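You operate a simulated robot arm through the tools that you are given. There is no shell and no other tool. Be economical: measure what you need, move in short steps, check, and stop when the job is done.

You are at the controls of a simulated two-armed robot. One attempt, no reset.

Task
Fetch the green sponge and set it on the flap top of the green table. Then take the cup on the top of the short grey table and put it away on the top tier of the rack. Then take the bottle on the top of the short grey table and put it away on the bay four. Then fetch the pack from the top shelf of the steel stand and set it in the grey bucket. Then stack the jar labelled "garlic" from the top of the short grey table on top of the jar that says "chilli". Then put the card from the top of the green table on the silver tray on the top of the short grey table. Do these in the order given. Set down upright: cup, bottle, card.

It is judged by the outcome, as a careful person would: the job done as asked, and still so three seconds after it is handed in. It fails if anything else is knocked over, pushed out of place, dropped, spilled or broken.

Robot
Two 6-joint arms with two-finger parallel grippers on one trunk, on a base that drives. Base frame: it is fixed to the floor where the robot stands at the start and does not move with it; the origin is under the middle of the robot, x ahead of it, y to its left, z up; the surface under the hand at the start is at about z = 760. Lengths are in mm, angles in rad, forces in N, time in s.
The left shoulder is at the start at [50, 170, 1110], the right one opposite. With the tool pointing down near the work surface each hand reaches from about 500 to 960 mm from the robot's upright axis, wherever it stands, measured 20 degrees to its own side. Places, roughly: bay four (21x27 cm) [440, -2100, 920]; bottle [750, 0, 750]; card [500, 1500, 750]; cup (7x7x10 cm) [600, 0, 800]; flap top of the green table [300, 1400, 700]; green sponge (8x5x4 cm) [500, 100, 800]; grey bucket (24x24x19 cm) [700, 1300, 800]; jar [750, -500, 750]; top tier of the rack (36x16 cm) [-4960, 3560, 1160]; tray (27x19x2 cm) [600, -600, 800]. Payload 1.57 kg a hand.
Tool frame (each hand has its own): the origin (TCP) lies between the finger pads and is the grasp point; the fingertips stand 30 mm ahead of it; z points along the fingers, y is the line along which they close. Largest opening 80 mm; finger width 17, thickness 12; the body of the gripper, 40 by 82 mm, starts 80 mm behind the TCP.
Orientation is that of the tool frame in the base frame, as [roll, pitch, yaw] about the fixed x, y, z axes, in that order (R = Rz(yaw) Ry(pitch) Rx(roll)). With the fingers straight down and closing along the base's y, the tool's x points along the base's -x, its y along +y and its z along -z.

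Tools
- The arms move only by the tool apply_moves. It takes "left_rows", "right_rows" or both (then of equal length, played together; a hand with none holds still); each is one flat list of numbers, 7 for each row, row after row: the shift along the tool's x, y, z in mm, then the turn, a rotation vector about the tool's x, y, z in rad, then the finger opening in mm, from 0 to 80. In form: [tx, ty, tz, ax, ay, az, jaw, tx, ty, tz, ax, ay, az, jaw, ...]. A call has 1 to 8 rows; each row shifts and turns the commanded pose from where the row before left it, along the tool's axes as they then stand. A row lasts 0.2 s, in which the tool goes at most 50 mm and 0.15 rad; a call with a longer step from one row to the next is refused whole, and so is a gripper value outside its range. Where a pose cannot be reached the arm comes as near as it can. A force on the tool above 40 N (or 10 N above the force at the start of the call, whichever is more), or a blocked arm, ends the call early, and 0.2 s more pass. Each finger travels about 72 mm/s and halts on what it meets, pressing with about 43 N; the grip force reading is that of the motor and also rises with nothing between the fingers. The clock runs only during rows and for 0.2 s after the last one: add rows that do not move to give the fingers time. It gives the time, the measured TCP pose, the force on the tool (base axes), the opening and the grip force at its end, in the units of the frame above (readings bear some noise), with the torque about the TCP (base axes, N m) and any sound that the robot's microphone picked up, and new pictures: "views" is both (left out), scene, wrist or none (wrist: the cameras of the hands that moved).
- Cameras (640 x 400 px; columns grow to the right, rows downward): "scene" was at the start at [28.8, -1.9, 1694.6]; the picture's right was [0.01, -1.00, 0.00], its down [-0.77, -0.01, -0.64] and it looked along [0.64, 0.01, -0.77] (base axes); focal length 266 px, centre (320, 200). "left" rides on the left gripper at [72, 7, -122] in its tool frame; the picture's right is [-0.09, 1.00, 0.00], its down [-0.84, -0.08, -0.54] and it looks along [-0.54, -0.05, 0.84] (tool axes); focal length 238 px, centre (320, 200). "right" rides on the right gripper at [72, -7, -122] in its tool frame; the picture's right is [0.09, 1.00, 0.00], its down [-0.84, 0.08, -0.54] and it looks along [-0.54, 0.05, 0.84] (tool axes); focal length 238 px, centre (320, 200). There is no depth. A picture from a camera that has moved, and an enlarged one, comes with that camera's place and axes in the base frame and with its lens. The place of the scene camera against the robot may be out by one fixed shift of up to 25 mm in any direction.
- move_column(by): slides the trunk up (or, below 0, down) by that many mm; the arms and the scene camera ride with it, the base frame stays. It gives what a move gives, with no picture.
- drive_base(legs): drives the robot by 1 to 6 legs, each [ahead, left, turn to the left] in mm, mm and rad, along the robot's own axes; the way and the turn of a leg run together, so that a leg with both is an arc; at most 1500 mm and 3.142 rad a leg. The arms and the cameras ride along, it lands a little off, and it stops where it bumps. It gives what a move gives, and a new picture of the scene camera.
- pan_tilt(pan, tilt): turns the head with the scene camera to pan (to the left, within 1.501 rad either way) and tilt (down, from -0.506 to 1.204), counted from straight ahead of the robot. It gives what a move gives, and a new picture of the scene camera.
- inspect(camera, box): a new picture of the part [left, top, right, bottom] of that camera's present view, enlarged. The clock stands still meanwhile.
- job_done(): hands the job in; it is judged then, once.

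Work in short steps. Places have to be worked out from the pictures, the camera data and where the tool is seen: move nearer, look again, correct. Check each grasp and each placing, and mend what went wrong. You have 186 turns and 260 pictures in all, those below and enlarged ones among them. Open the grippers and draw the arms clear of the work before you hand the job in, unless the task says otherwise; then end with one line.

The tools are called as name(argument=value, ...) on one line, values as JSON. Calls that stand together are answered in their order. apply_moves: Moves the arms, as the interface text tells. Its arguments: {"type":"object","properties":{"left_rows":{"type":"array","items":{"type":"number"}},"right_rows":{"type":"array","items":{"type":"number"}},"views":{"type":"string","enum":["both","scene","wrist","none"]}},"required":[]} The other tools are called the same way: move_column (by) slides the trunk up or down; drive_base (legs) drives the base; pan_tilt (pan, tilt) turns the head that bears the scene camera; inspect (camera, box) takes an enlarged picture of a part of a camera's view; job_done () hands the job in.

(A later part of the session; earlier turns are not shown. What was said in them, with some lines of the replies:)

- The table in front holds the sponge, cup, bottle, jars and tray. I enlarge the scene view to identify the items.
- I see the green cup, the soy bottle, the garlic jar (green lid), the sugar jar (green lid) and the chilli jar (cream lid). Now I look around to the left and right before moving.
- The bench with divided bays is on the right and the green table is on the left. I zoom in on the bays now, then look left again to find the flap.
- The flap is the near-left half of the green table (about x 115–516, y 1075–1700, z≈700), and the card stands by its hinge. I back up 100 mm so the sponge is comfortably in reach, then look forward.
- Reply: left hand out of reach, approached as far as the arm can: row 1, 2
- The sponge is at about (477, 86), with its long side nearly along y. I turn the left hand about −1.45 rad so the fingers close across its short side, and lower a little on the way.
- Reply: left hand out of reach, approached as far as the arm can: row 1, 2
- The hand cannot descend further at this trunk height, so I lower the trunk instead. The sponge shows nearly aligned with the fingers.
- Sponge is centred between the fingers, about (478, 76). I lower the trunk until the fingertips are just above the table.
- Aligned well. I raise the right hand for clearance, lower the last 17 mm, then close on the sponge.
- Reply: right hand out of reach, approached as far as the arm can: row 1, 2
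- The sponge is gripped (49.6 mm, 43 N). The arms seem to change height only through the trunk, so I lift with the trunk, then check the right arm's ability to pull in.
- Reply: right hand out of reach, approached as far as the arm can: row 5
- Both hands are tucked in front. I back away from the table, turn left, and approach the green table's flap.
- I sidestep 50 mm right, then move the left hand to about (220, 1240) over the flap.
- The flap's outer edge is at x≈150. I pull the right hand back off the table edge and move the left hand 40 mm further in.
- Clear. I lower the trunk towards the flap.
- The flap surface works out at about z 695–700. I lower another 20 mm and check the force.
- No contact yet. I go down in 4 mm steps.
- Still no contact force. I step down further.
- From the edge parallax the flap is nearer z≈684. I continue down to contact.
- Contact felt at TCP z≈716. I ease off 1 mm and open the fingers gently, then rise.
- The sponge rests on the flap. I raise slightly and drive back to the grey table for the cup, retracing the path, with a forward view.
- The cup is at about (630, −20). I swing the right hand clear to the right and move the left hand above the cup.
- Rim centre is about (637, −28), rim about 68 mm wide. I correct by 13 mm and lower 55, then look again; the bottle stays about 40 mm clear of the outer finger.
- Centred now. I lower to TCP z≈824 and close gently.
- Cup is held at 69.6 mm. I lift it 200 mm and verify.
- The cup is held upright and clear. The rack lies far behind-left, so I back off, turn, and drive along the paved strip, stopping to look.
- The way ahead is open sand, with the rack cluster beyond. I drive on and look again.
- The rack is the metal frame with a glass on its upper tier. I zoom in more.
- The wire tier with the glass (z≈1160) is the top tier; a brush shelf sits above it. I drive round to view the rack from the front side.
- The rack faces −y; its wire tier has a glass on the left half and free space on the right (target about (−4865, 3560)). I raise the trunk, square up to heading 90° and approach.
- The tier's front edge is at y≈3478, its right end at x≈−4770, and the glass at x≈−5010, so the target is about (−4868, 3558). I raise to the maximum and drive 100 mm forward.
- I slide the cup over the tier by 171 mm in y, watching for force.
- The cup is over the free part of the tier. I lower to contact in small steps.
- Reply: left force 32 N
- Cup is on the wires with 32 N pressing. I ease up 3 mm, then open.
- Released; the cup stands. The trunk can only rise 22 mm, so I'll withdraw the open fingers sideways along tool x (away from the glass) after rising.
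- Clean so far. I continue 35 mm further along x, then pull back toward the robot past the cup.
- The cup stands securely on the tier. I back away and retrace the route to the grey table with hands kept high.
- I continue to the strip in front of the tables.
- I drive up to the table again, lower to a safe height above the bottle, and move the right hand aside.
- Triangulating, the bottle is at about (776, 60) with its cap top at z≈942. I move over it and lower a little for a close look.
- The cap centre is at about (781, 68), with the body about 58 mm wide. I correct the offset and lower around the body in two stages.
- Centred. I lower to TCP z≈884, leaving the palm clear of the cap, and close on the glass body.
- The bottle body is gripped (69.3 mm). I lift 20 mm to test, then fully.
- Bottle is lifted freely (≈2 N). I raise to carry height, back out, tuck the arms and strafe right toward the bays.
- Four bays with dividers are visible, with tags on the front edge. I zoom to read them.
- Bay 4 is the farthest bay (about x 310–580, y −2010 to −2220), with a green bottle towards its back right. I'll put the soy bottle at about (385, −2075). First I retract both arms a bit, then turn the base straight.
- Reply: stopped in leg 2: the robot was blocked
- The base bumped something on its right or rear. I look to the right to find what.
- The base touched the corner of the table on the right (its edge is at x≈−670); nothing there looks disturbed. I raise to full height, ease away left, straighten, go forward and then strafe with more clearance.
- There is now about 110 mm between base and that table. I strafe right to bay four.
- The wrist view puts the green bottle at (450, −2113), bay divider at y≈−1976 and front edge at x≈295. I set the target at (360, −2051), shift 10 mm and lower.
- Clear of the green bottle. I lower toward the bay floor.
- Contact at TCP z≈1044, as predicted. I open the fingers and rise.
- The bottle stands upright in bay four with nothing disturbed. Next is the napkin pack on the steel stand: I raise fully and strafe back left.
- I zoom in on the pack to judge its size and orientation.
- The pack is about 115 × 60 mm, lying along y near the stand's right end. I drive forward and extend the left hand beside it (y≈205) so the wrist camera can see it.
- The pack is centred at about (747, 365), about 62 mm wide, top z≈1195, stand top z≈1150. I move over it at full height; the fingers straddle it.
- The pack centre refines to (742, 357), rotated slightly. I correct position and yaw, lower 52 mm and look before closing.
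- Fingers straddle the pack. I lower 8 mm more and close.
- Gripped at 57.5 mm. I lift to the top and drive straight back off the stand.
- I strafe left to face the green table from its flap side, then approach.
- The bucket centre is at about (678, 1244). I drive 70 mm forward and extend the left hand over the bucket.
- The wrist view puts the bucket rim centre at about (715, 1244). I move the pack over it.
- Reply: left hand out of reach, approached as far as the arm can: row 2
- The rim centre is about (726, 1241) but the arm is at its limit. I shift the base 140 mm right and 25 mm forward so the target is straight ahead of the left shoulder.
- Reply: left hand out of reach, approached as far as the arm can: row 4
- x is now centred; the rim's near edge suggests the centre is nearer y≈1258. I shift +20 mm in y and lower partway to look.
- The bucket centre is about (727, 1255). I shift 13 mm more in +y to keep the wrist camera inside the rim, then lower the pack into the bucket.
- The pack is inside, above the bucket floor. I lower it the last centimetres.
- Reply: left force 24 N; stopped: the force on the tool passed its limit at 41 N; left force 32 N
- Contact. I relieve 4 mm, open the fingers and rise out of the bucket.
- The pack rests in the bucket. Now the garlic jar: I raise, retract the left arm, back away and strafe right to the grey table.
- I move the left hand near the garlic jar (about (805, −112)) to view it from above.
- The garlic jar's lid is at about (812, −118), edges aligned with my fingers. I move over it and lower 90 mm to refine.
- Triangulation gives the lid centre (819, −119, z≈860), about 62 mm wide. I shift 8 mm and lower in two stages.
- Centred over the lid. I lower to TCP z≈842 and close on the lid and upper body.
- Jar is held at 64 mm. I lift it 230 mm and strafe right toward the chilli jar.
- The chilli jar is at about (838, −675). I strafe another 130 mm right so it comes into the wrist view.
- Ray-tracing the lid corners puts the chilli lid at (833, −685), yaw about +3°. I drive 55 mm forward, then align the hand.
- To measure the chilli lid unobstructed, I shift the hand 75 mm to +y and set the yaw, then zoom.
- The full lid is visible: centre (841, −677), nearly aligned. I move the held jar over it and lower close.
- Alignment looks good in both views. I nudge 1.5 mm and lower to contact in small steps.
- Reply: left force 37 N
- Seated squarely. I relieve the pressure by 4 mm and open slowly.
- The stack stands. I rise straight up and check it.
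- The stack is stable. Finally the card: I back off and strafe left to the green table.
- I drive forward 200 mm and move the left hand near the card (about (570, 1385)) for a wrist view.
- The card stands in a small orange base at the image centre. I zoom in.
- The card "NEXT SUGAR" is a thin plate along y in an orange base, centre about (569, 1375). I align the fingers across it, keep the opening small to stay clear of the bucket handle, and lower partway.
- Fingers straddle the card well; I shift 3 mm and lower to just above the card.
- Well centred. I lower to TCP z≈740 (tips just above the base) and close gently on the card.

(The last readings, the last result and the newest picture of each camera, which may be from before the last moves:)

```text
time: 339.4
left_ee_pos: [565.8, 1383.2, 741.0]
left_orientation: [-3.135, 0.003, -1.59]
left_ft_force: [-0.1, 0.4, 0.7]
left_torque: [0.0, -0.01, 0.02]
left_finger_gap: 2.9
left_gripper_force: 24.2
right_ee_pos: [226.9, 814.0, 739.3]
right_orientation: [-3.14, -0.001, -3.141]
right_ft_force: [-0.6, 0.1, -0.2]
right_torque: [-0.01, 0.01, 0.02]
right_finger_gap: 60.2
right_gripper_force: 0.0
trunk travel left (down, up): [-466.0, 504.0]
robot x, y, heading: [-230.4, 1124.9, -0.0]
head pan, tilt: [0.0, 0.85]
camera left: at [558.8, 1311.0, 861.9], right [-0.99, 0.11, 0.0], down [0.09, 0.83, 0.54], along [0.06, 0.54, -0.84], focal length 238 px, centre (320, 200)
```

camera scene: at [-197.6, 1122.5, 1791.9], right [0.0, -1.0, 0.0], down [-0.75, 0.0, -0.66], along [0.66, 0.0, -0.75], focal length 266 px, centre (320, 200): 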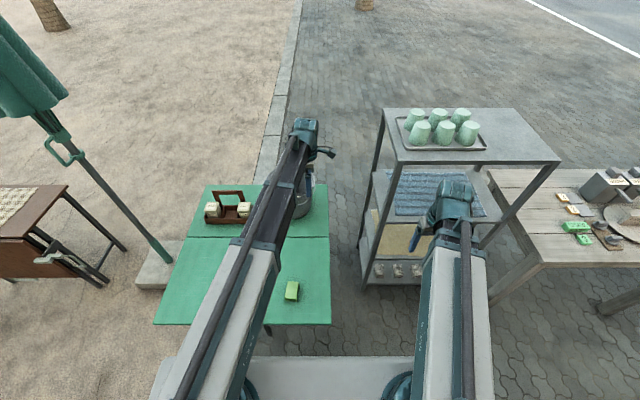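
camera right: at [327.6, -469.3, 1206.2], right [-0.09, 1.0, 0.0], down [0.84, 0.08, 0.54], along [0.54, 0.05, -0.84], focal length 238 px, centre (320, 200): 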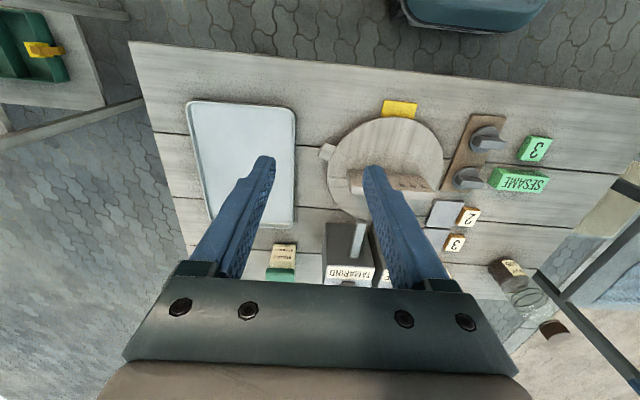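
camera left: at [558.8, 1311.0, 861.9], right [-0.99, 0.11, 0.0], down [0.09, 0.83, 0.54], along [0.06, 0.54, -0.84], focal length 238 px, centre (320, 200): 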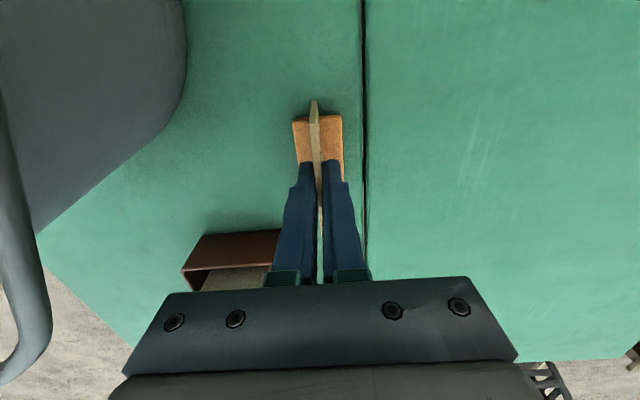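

The card is pinched (gap 2.9 mm). I let the grip settle and lift 20 mm to check the base comes along.

apply_moves(left_rows=[0, 0, 0, 0, 0, 0, 0, 0, 0, 0, 0, 0, 0, 0], views="none")

move_column(by=40)

inspect(camera="left", box=[200, 60, 440, 260])

inspect(camera="scene", box=[200, 180, 340, 290])

```text
time: 340.0
left_ee_pos: [566.2, 1382.5, 739.5]
left_orientation: [-3.136, 0.002, -1.59]
left_ft_force: [0.3, -0.8, 0.2]
left_torque: [-0.03, 0.03, 0.03]
left_finger_gap: 2.8
left_gripper_force: 24.2
right_ee_pos: [225.4, 815.1, 741.4]
right_orientation: [3.141, 0.001, 3.141]
right_ft_force: [-0.3, 0.9, -0.4]
right_torque: [-0.01, 0.0, -0.01]
right_finger_gap: 60.0
right_gripper_force: 0.1
trunk travel left (down, up): [-466.0, 504.0]
robot x, y, heading: [-229.3, 1126.9, -0.002]
head pan, tilt: [0.0, 0.85]
```

```text
time: 340.8
left_ee_pos: [566.9, 1383.0, 779.3]
left_orientation: [-3.137, 0.002, -1.588]
left_ft_force: [0.3, 0.1, 0.1]
left_torque: [0.0, -0.05, 0.0]
left_finger_gap: 3.0
left_gripper_force: 23.9
right_ee_pos: [225.5, 813.8, 780.6]
right_orientation: [-3.141, 0.002, -3.141]
right_ft_force: [-0.9, -0.5, 0.1]
right_torque: [0.0, -0.04, -0.01]
right_finger_gap: 60.0
right_gripper_force: 0.0
trunk travel left (down, up): [-506.0, 464.0]
robot x, y, heading: [-227.3, 1129.2, -0.008]
head pan, tilt: [0.0, 0.85]
```

```text
2.00 times, centred on (320, 160) of left
camera zoom: at [558.9, 1311.0, 901.9], right [-0.99, 0.11, 0.0], down [0.09, 0.83, 0.54], along [0.06, 0.54, -0.84], focal length 477 px, centre (320, 280)
```

zoom: 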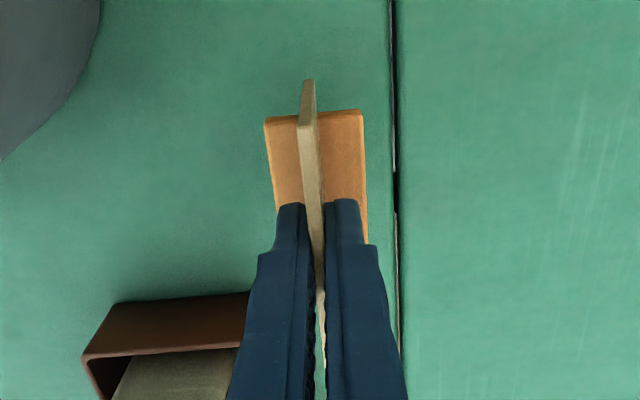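

```text
3.64 times, centred on (270, 235) of scene
camera zoom: at [-199.2, 1122.6, 1477.0], right [0.0, -1.0, 0.0], down [-0.75, 0.0, -0.66], along [0.66, 0.0, -0.75], focal length 969 px, centre (502, 73)
```

zoom: 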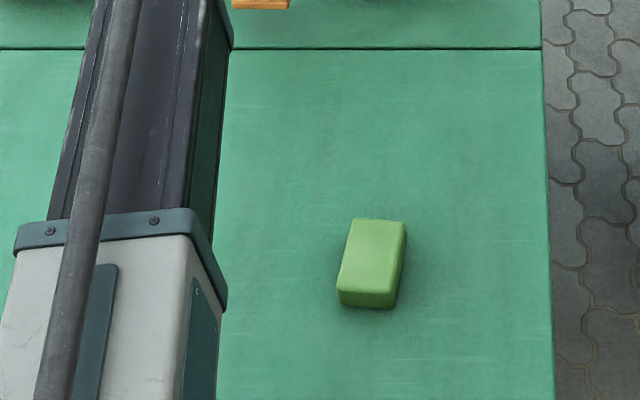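

The base comes along with the card. I lift high, back off and strafe right to the tray.

move_column(by=300)

drive_base(legs=[[-210, 0, 0], [0, -1000, 0], [0, -960, 0], [180, 0, 0]])

inspect(camera="left", box=[0, 0, 640, 400])

```text
time: 343.8
left_ee_pos: [565.9, 1382.5, 1079.7]
left_orientation: [-3.136, 0.002, -1.59]
left_ft_force: [-0.9, 0.1, -0.1]
left_torque: [0.01, 0.0, 0.01]
left_finger_gap: 2.8
left_gripper_force: 24.6
right_ee_pos: [225.6, 815.3, 1080.9]
right_orientation: [3.141, 0.001, 3.141]
right_ft_force: [0.0, -0.8, -0.7]
right_torque: [-0.02, -0.01, 0.01]
right_finger_gap: 60.1
right_gripper_force: 0.0
trunk travel left (down, up): [-806.0, 164.0]
robot x, y, heading: [-228.2, 1126.7, -0.004]
head pan, tilt: [0.0, 0.85]
```

```text
time: 356.1
left_ee_pos: [519.8, -626.8, 1079.0]
left_orientation: [-3.137, 0.001, -1.612]
left_ft_force: [1.3, 0.5, -0.8]
left_torque: [0.01, 0.01, 0.04]
left_finger_gap: 2.8
left_gripper_force: 24.5
right_ee_pos: [167.8, -1187.5, 1080.7]
right_orientation: [-3.14, -0.001, 3.118]
right_ft_force: [-0.1, 0.8, 0.7]
right_torque: [-0.01, 0.07, 0.01]
right_finger_gap: 60.3
right_gripper_force: 0.0
trunk travel left (down, up): [-806.0, 164.0]
robot x, y, heading: [-283.7, -866.8, -0.02]
head pan, tilt: [0.0, 0.85]
camera scene: at [-250.6, -870.6, 1776.9], right [-0.02, -1.0, 0.0], down [-0.75, 0.02, -0.66], along [0.66, -0.02, -0.75], focal length 266 px, centre (320, 200)
```

scene: 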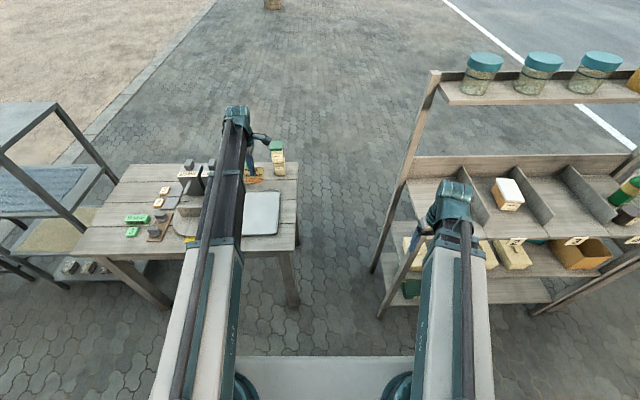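

```text
1.00 times, centred on (320, 200) of left (not enlarged: the box is as wide or as high as the picture)
camera zoom: at [510.9, -698.8, 1201.1], right [-0.99, 0.13, 0.0], down [0.11, 0.83, 0.54], along [0.07, 0.54, -0.84], focal length 238 px, centre (320, 200)
```

zoom: 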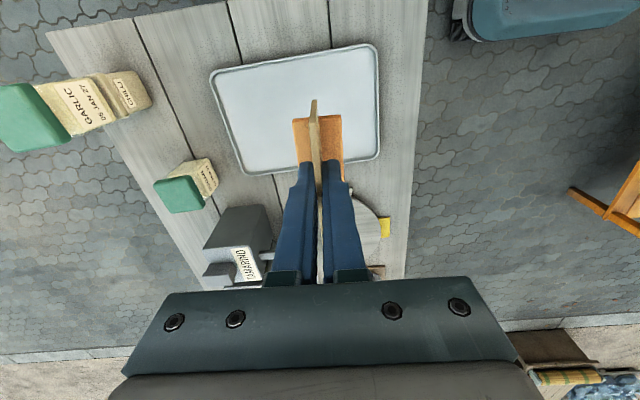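

The tray is centred at (557, −596). I move the card over its centre and lower most of the way.

apply_moves(left_rows=[-16, -18, 0, 0, 0, 0, 0, -16, -18, 0, 0, 0, 0, 0, 0, 0, 0, 0, 0, 0, 0], views="none")

move_column(by=-225)

inspect(camera="left", box=[0, 0, 640, 400])

```text
time: 356.9
left_ee_pos: [555.9, -597.4, 1081.2]
left_orientation: [-3.136, 0.0, -1.613]
left_ft_force: [0.0, 0.2, -0.9]
left_torque: [0.04, 0.04, 0.02]
left_finger_gap: 2.8
left_gripper_force: 24.4
right_ee_pos: [165.8, -1187.9, 1081.3]
right_orientation: [3.141, -0.001, 3.118]
right_ft_force: [0.3, -0.8, 0.1]
right_torque: [0.02, -0.02, 0.01]
right_finger_gap: 60.0
right_gripper_force: 0.1
trunk travel left (down, up): [-806.0, 164.0]
robot x, y, heading: [-281.5, -866.0, -0.024]
head pan, tilt: [0.0, 0.85]
```

```text
time: 359.3
left_ee_pos: [557.2, -597.1, 855.4]
left_orientation: [-3.137, 0.002, -1.613]
left_ft_force: [-0.4, -0.4, 0.5]
left_torque: [0.0, 0.02, -0.02]
left_finger_gap: 2.8
left_gripper_force: 24.1
right_ee_pos: [165.7, -1188.2, 856.1]
right_orientation: [3.14, 0.001, 3.12]
right_ft_force: [0.6, -0.2, 0.2]
right_torque: [0.04, -0.02, -0.02]
right_finger_gap: 59.8
right_gripper_force: 0.1
trunk travel left (down, up): [-581.0, 389.0]
robot x, y, heading: [-283.0, -866.9, -0.026]
head pan, tilt: [0.0, 0.85]
```

```text
1.00 times, centred on (320, 200) of left (not enlarged: the box is as wide or as high as the picture)
camera zoom: at [547.6, -668.8, 977.0], right [-0.99, 0.13, 0.0], down [0.11, 0.83, 0.54], along [0.08, 0.54, -0.84], focal length 238 px, centre (320, 200)
```

zoom: 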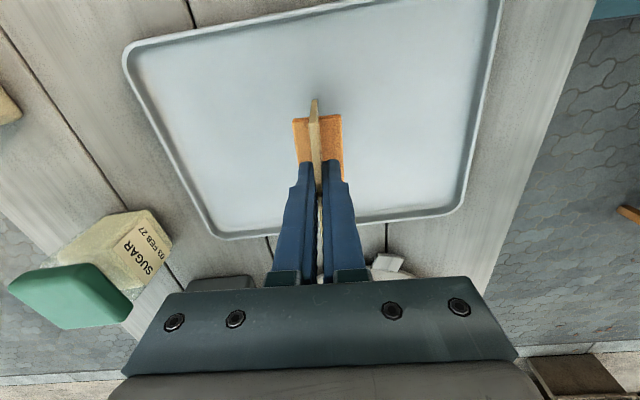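

The card is well inside the tray. I lower to contact in steps.

move_column(by=-30)

move_column(by=-4)

move_column(by=-3)

move_column(by=-3)

```text
time: 360.0
left_ee_pos: [557.5, -597.3, 825.9]
left_orientation: [-3.139, 0.001, -1.612]
left_ft_force: [-0.5, 0.3, -0.1]
left_torque: [-0.01, 0.03, 0.01]
left_finger_gap: 3.0
left_gripper_force: 24.4
right_ee_pos: [165.4, -1188.0, 826.1]
right_orientation: [3.141, 0.001, 3.12]
right_ft_force: [-0.5, -0.8, -0.2]
right_torque: [-0.01, -0.03, 0.01]
right_finger_gap: 59.9
right_gripper_force: 0.1
trunk travel left (down, up): [-551.0, 419.0]
robot x, y, heading: [-286.2, -866.4, -0.023]
head pan, tilt: [0.0, 0.85]
```

```text
time: 360.6
left_ee_pos: [557.0, -597.3, 822.6]
left_orientation: [-3.135, 0.001, -1.613]
left_ft_force: [5.2, 0.9, 21.0]
left_torque: [0.04, -0.07, 0.02]
left_finger_gap: 3.0
left_gripper_force: 23.8
right_ee_pos: [164.5, -1187.0, 822.7]
right_orientation: [3.141, 0.003, 3.12]
right_ft_force: [-0.4, 0.3, 0.1]
right_torque: [-0.01, -0.02, -0.01]
right_finger_gap: 60.0
right_gripper_force: 0.0
trunk travel left (down, up): [-547.0, 423.0]
robot x, y, heading: [-280.1, -867.2, -0.025]
head pan, tilt: [0.0, 0.85]
```

```text
time: 361.1
left_ee_pos: [555.5, -597.5, 819.1]
left_orientation: [-3.137, 0.002, -1.611]
left_ft_force: [4.2, 0.4, 19.1]
left_torque: [0.01, -0.05, -0.01]
left_finger_gap: 2.9
left_gripper_force: 23.7
right_ee_pos: [164.8, -1186.8, 817.6]
right_orientation: [3.141, 0.002, 3.119]
right_ft_force: [-0.5, 0.6, 0.3]
right_torque: [-0.02, 0.03, 0.01]
right_finger_gap: 60.0
right_gripper_force: 0.1
trunk travel left (down, up): [-544.0, 426.0]
robot x, y, heading: [-279.0, -868.2, -0.029]
head pan, tilt: [0.0, 0.85]
```

```text
time: 361.6
left_ee_pos: [556.2, -598.0, 815.5]
left_orientation: [-3.135, 0.002, -1.613]
left_ft_force: [3.2, 0.0, 18.8]
left_torque: [-0.02, 0.02, -0.01]
left_finger_gap: 3.0
left_gripper_force: 24.3
right_ee_pos: [164.9, -1188.0, 815.3]
right_orientation: [3.141, 0.002, 3.118]
right_ft_force: [-0.6, -0.3, -1.1]
right_torque: [0.02, 0.01, 0.0]
right_finger_gap: 60.0
right_gripper_force: 0.1
trunk travel left (down, up): [-541.0, 429.0]
robot x, y, heading: [-283.4, -867.5, -0.025]
head pan, tilt: [0.0, 0.85]
```

It touched at z≈823 and is sitting on the tray (fingers slid slightly down the card). I open and rise.

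move_column(by=1)

apply_moves(left_rows=[0, 0, 0, 0, 0, 0, 4, 0, 0, 0, 0, 0, 0, 10, 0, 0, 0, 0, 0, 0, 20, 0, 0, 0, 0, 0, 0, 34, 0, 0, 0, 0, 0, 0, 44, 0, 0, 0, 0, 0, 0, 44], views="wrist")

move_column(by=200)

inspect(camera="left", box=[0, 0, 640, 400])

```text
time: 362.1
left_ee_pos: [556.2, -598.0, 816.3]
left_orientation: [-3.139, 0.0, -1.614]
left_ft_force: [-1.1, -1.5, 4.5]
left_torque: [-0.04, 0.11, 0.0]
left_finger_gap: 3.1
left_gripper_force: 24.1
right_ee_pos: [165.4, -1187.4, 816.2]
right_orientation: [-3.14, 0.0, 3.118]
right_ft_force: [-0.2, 0.8, -0.3]
right_torque: [0.03, -0.01, -0.01]
right_finger_gap: 59.9
right_gripper_force: 0.1
trunk travel left (down, up): [-542.0, 428.0]
robot x, y, heading: [-279.9, -865.0, -0.027]
head pan, tilt: [0.0, 0.85]
```

```text
time: 363.5
left_ee_pos: [557.7, -597.7, 817.2]
left_orientation: [-3.136, 0.001, -1.612]
left_ft_force: [0.1, 0.5, -1.0]
left_torque: [0.02, 0.01, 0.01]
left_finger_gap: 44.1
left_gripper_force: 0.0
right_ee_pos: [166.1, -1188.2, 816.8]
right_orientation: [3.141, -0.001, 3.121]
right_ft_force: [-0.2, 0.2, -0.2]
right_torque: [0.01, -0.03, 0.01]
right_finger_gap: 60.0
right_gripper_force: 0.1
trunk travel left (down, up): [-542.0, 428.0]
robot x, y, heading: [-282.0, -865.9, -0.03]
head pan, tilt: [0.0, 0.85]
camera left: at [547.7, -668.8, 937.9], right [-0.99, 0.13, 0.0], down [0.11, 0.83, 0.54], along [0.08, 0.54, -0.84], focal length 238 px, centre (320, 200)
```

left: 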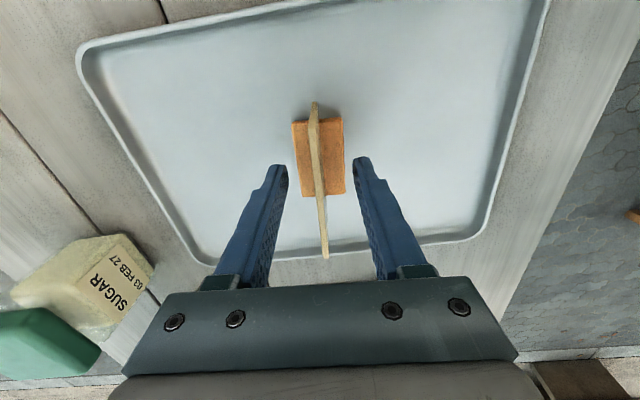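

```text
time: 365.7
left_ee_pos: [557.4, -598.3, 1016.4]
left_orientation: [-3.135, 0.002, -1.613]
left_ft_force: [-0.6, 0.0, 0.0]
left_torque: [0.01, 0.04, 0.0]
left_finger_gap: 44.1
left_gripper_force: 0.1
right_ee_pos: [166.5, -1187.6, 1016.4]
right_orientation: [3.141, 0.0, 3.118]
right_ft_force: [0.7, 0.9, 1.0]
right_torque: [0.04, 0.02, -0.03]
right_finger_gap: 60.1
right_gripper_force: 0.1
trunk travel left (down, up): [-742.0, 228.0]
robot x, y, heading: [-280.0, -863.0, -0.025]
head pan, tilt: [0.0, 0.85]
```

```text
1.00 times, centred on (320, 200) of left (not enlarged: the box is as wide or as high as the picture)
camera zoom: at [547.8, -668.8, 1137.8], right [-0.99, 0.13, 0.0], down [0.11, 0.83, 0.54], along [0.08, 0.54, -0.84], focal length 238 px, centre (320, 200)
```

zoom: 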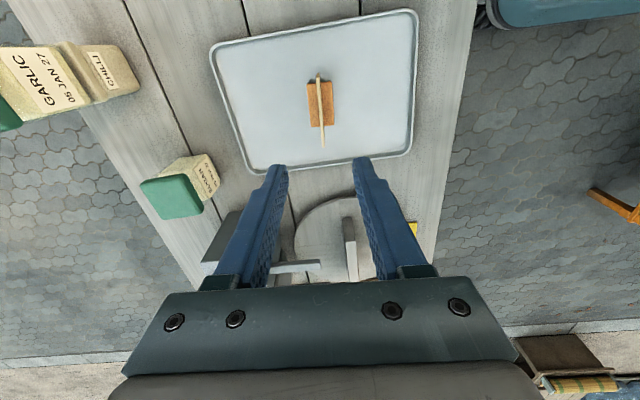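

The card stands upright on the tray. I open the gripper fully, back the robot away, and take a last look.

drive_base(legs=[[-180, 200, 0.02]])

apply_moves(left_rows=[0, 0, 0, 0, 0, 0, 60, 0, 0, 0, 0, 0, 0, 80, 0, 0, 0, 0, 0, 0, 80], right_rows=[0, 0, 0, 0, 0, 0, 70, 0, 0, 0, 0, 0, 0, 80, 0, 0, 0, 0, 0, 0, 80], views="none")

inspect(camera="scene", box=[100, 100, 420, 300])

```text
time: 367.6
left_ee_pos: [371.1, -374.4, 1017.5]
left_orientation: [-3.137, 0.001, -1.591]
left_ft_force: [0.1, -0.3, 0.3]
left_torque: [0.0, -0.01, -0.03]
left_finger_gap: 43.8
left_gripper_force: 0.2
right_ee_pos: [-7.1, -973.2, 1017.7]
right_orientation: [-3.141, 0.001, 3.139]
right_ft_force: [0.1, 0.1, 1.1]
right_torque: [0.02, 0.0, -0.04]
right_finger_gap: 59.9
right_gripper_force: 0.0
trunk travel left (down, up): [-742.0, 228.0]
robot x, y, heading: [-462.7, -661.6, -0.003]
head pan, tilt: [0.0, 0.85]
camera scene: at [-432.8, -664.7, 1713.0], right [0.0, -1.0, 0.0], down [-0.75, 0.0, -0.66], along [0.66, 0.0, -0.75], focal length 266 px, centre (320, 200)
```

scene: 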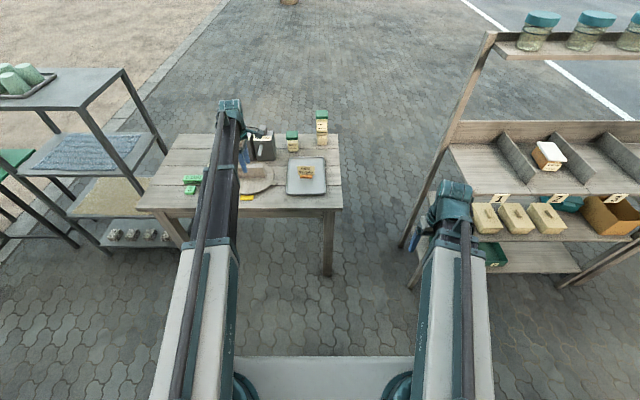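

```text
time: 368.4
left_ee_pos: [371.8, -376.7, 1017.0]
left_orientation: [-3.137, 0.002, -1.59]
left_ft_force: [-0.3, 0.4, -0.5]
left_torque: [0.0, 0.01, 0.01]
left_finger_gap: 79.8
left_gripper_force: 0.1
right_ee_pos: [-8.1, -973.6, 1017.4]
right_orientation: [3.141, 0.0, 3.14]
right_ft_force: [0.6, -0.4, -0.4]
right_torque: [-0.03, 0.03, 0.02]
right_finger_gap: 79.9
right_gripper_force: 0.1
trunk travel left (down, up): [-742.0, 228.0]
robot x, y, heading: [-461.7, -662.1, -0.003]
head pan, tilt: [0.0, 0.85]
```

```text
2.00 times, centred on (260, 200) of scene
camera zoom: at [-432.0, -665.5, 1713.0], right [0.0, -1.0, 0.0], down [-0.75, 0.0, -0.66], along [0.66, 0.0, -0.75], focal length 533 px, centre (440, 200)
```

zoom: 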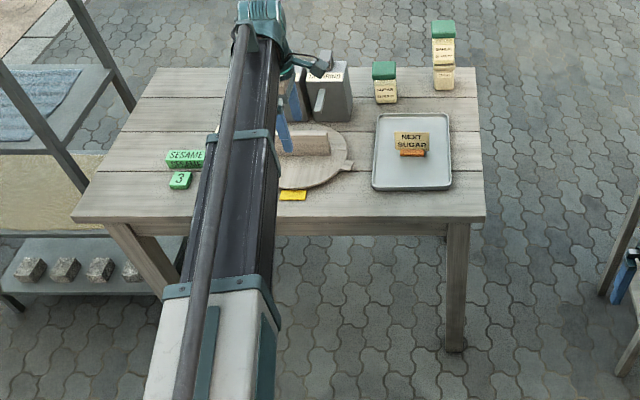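

Everything is in place: the card is upright on the tray, the garlic jar is stacked on the chilli jar, and the arms are clear. I hand the job in.

job_done()

```text
The job is handed in.
```

All six items were placed in the order asked and the job is handed in. On the way to bay four the base bumped the corner of the jar table on the right. Nothing on it looked moved, but I did not check it closely.
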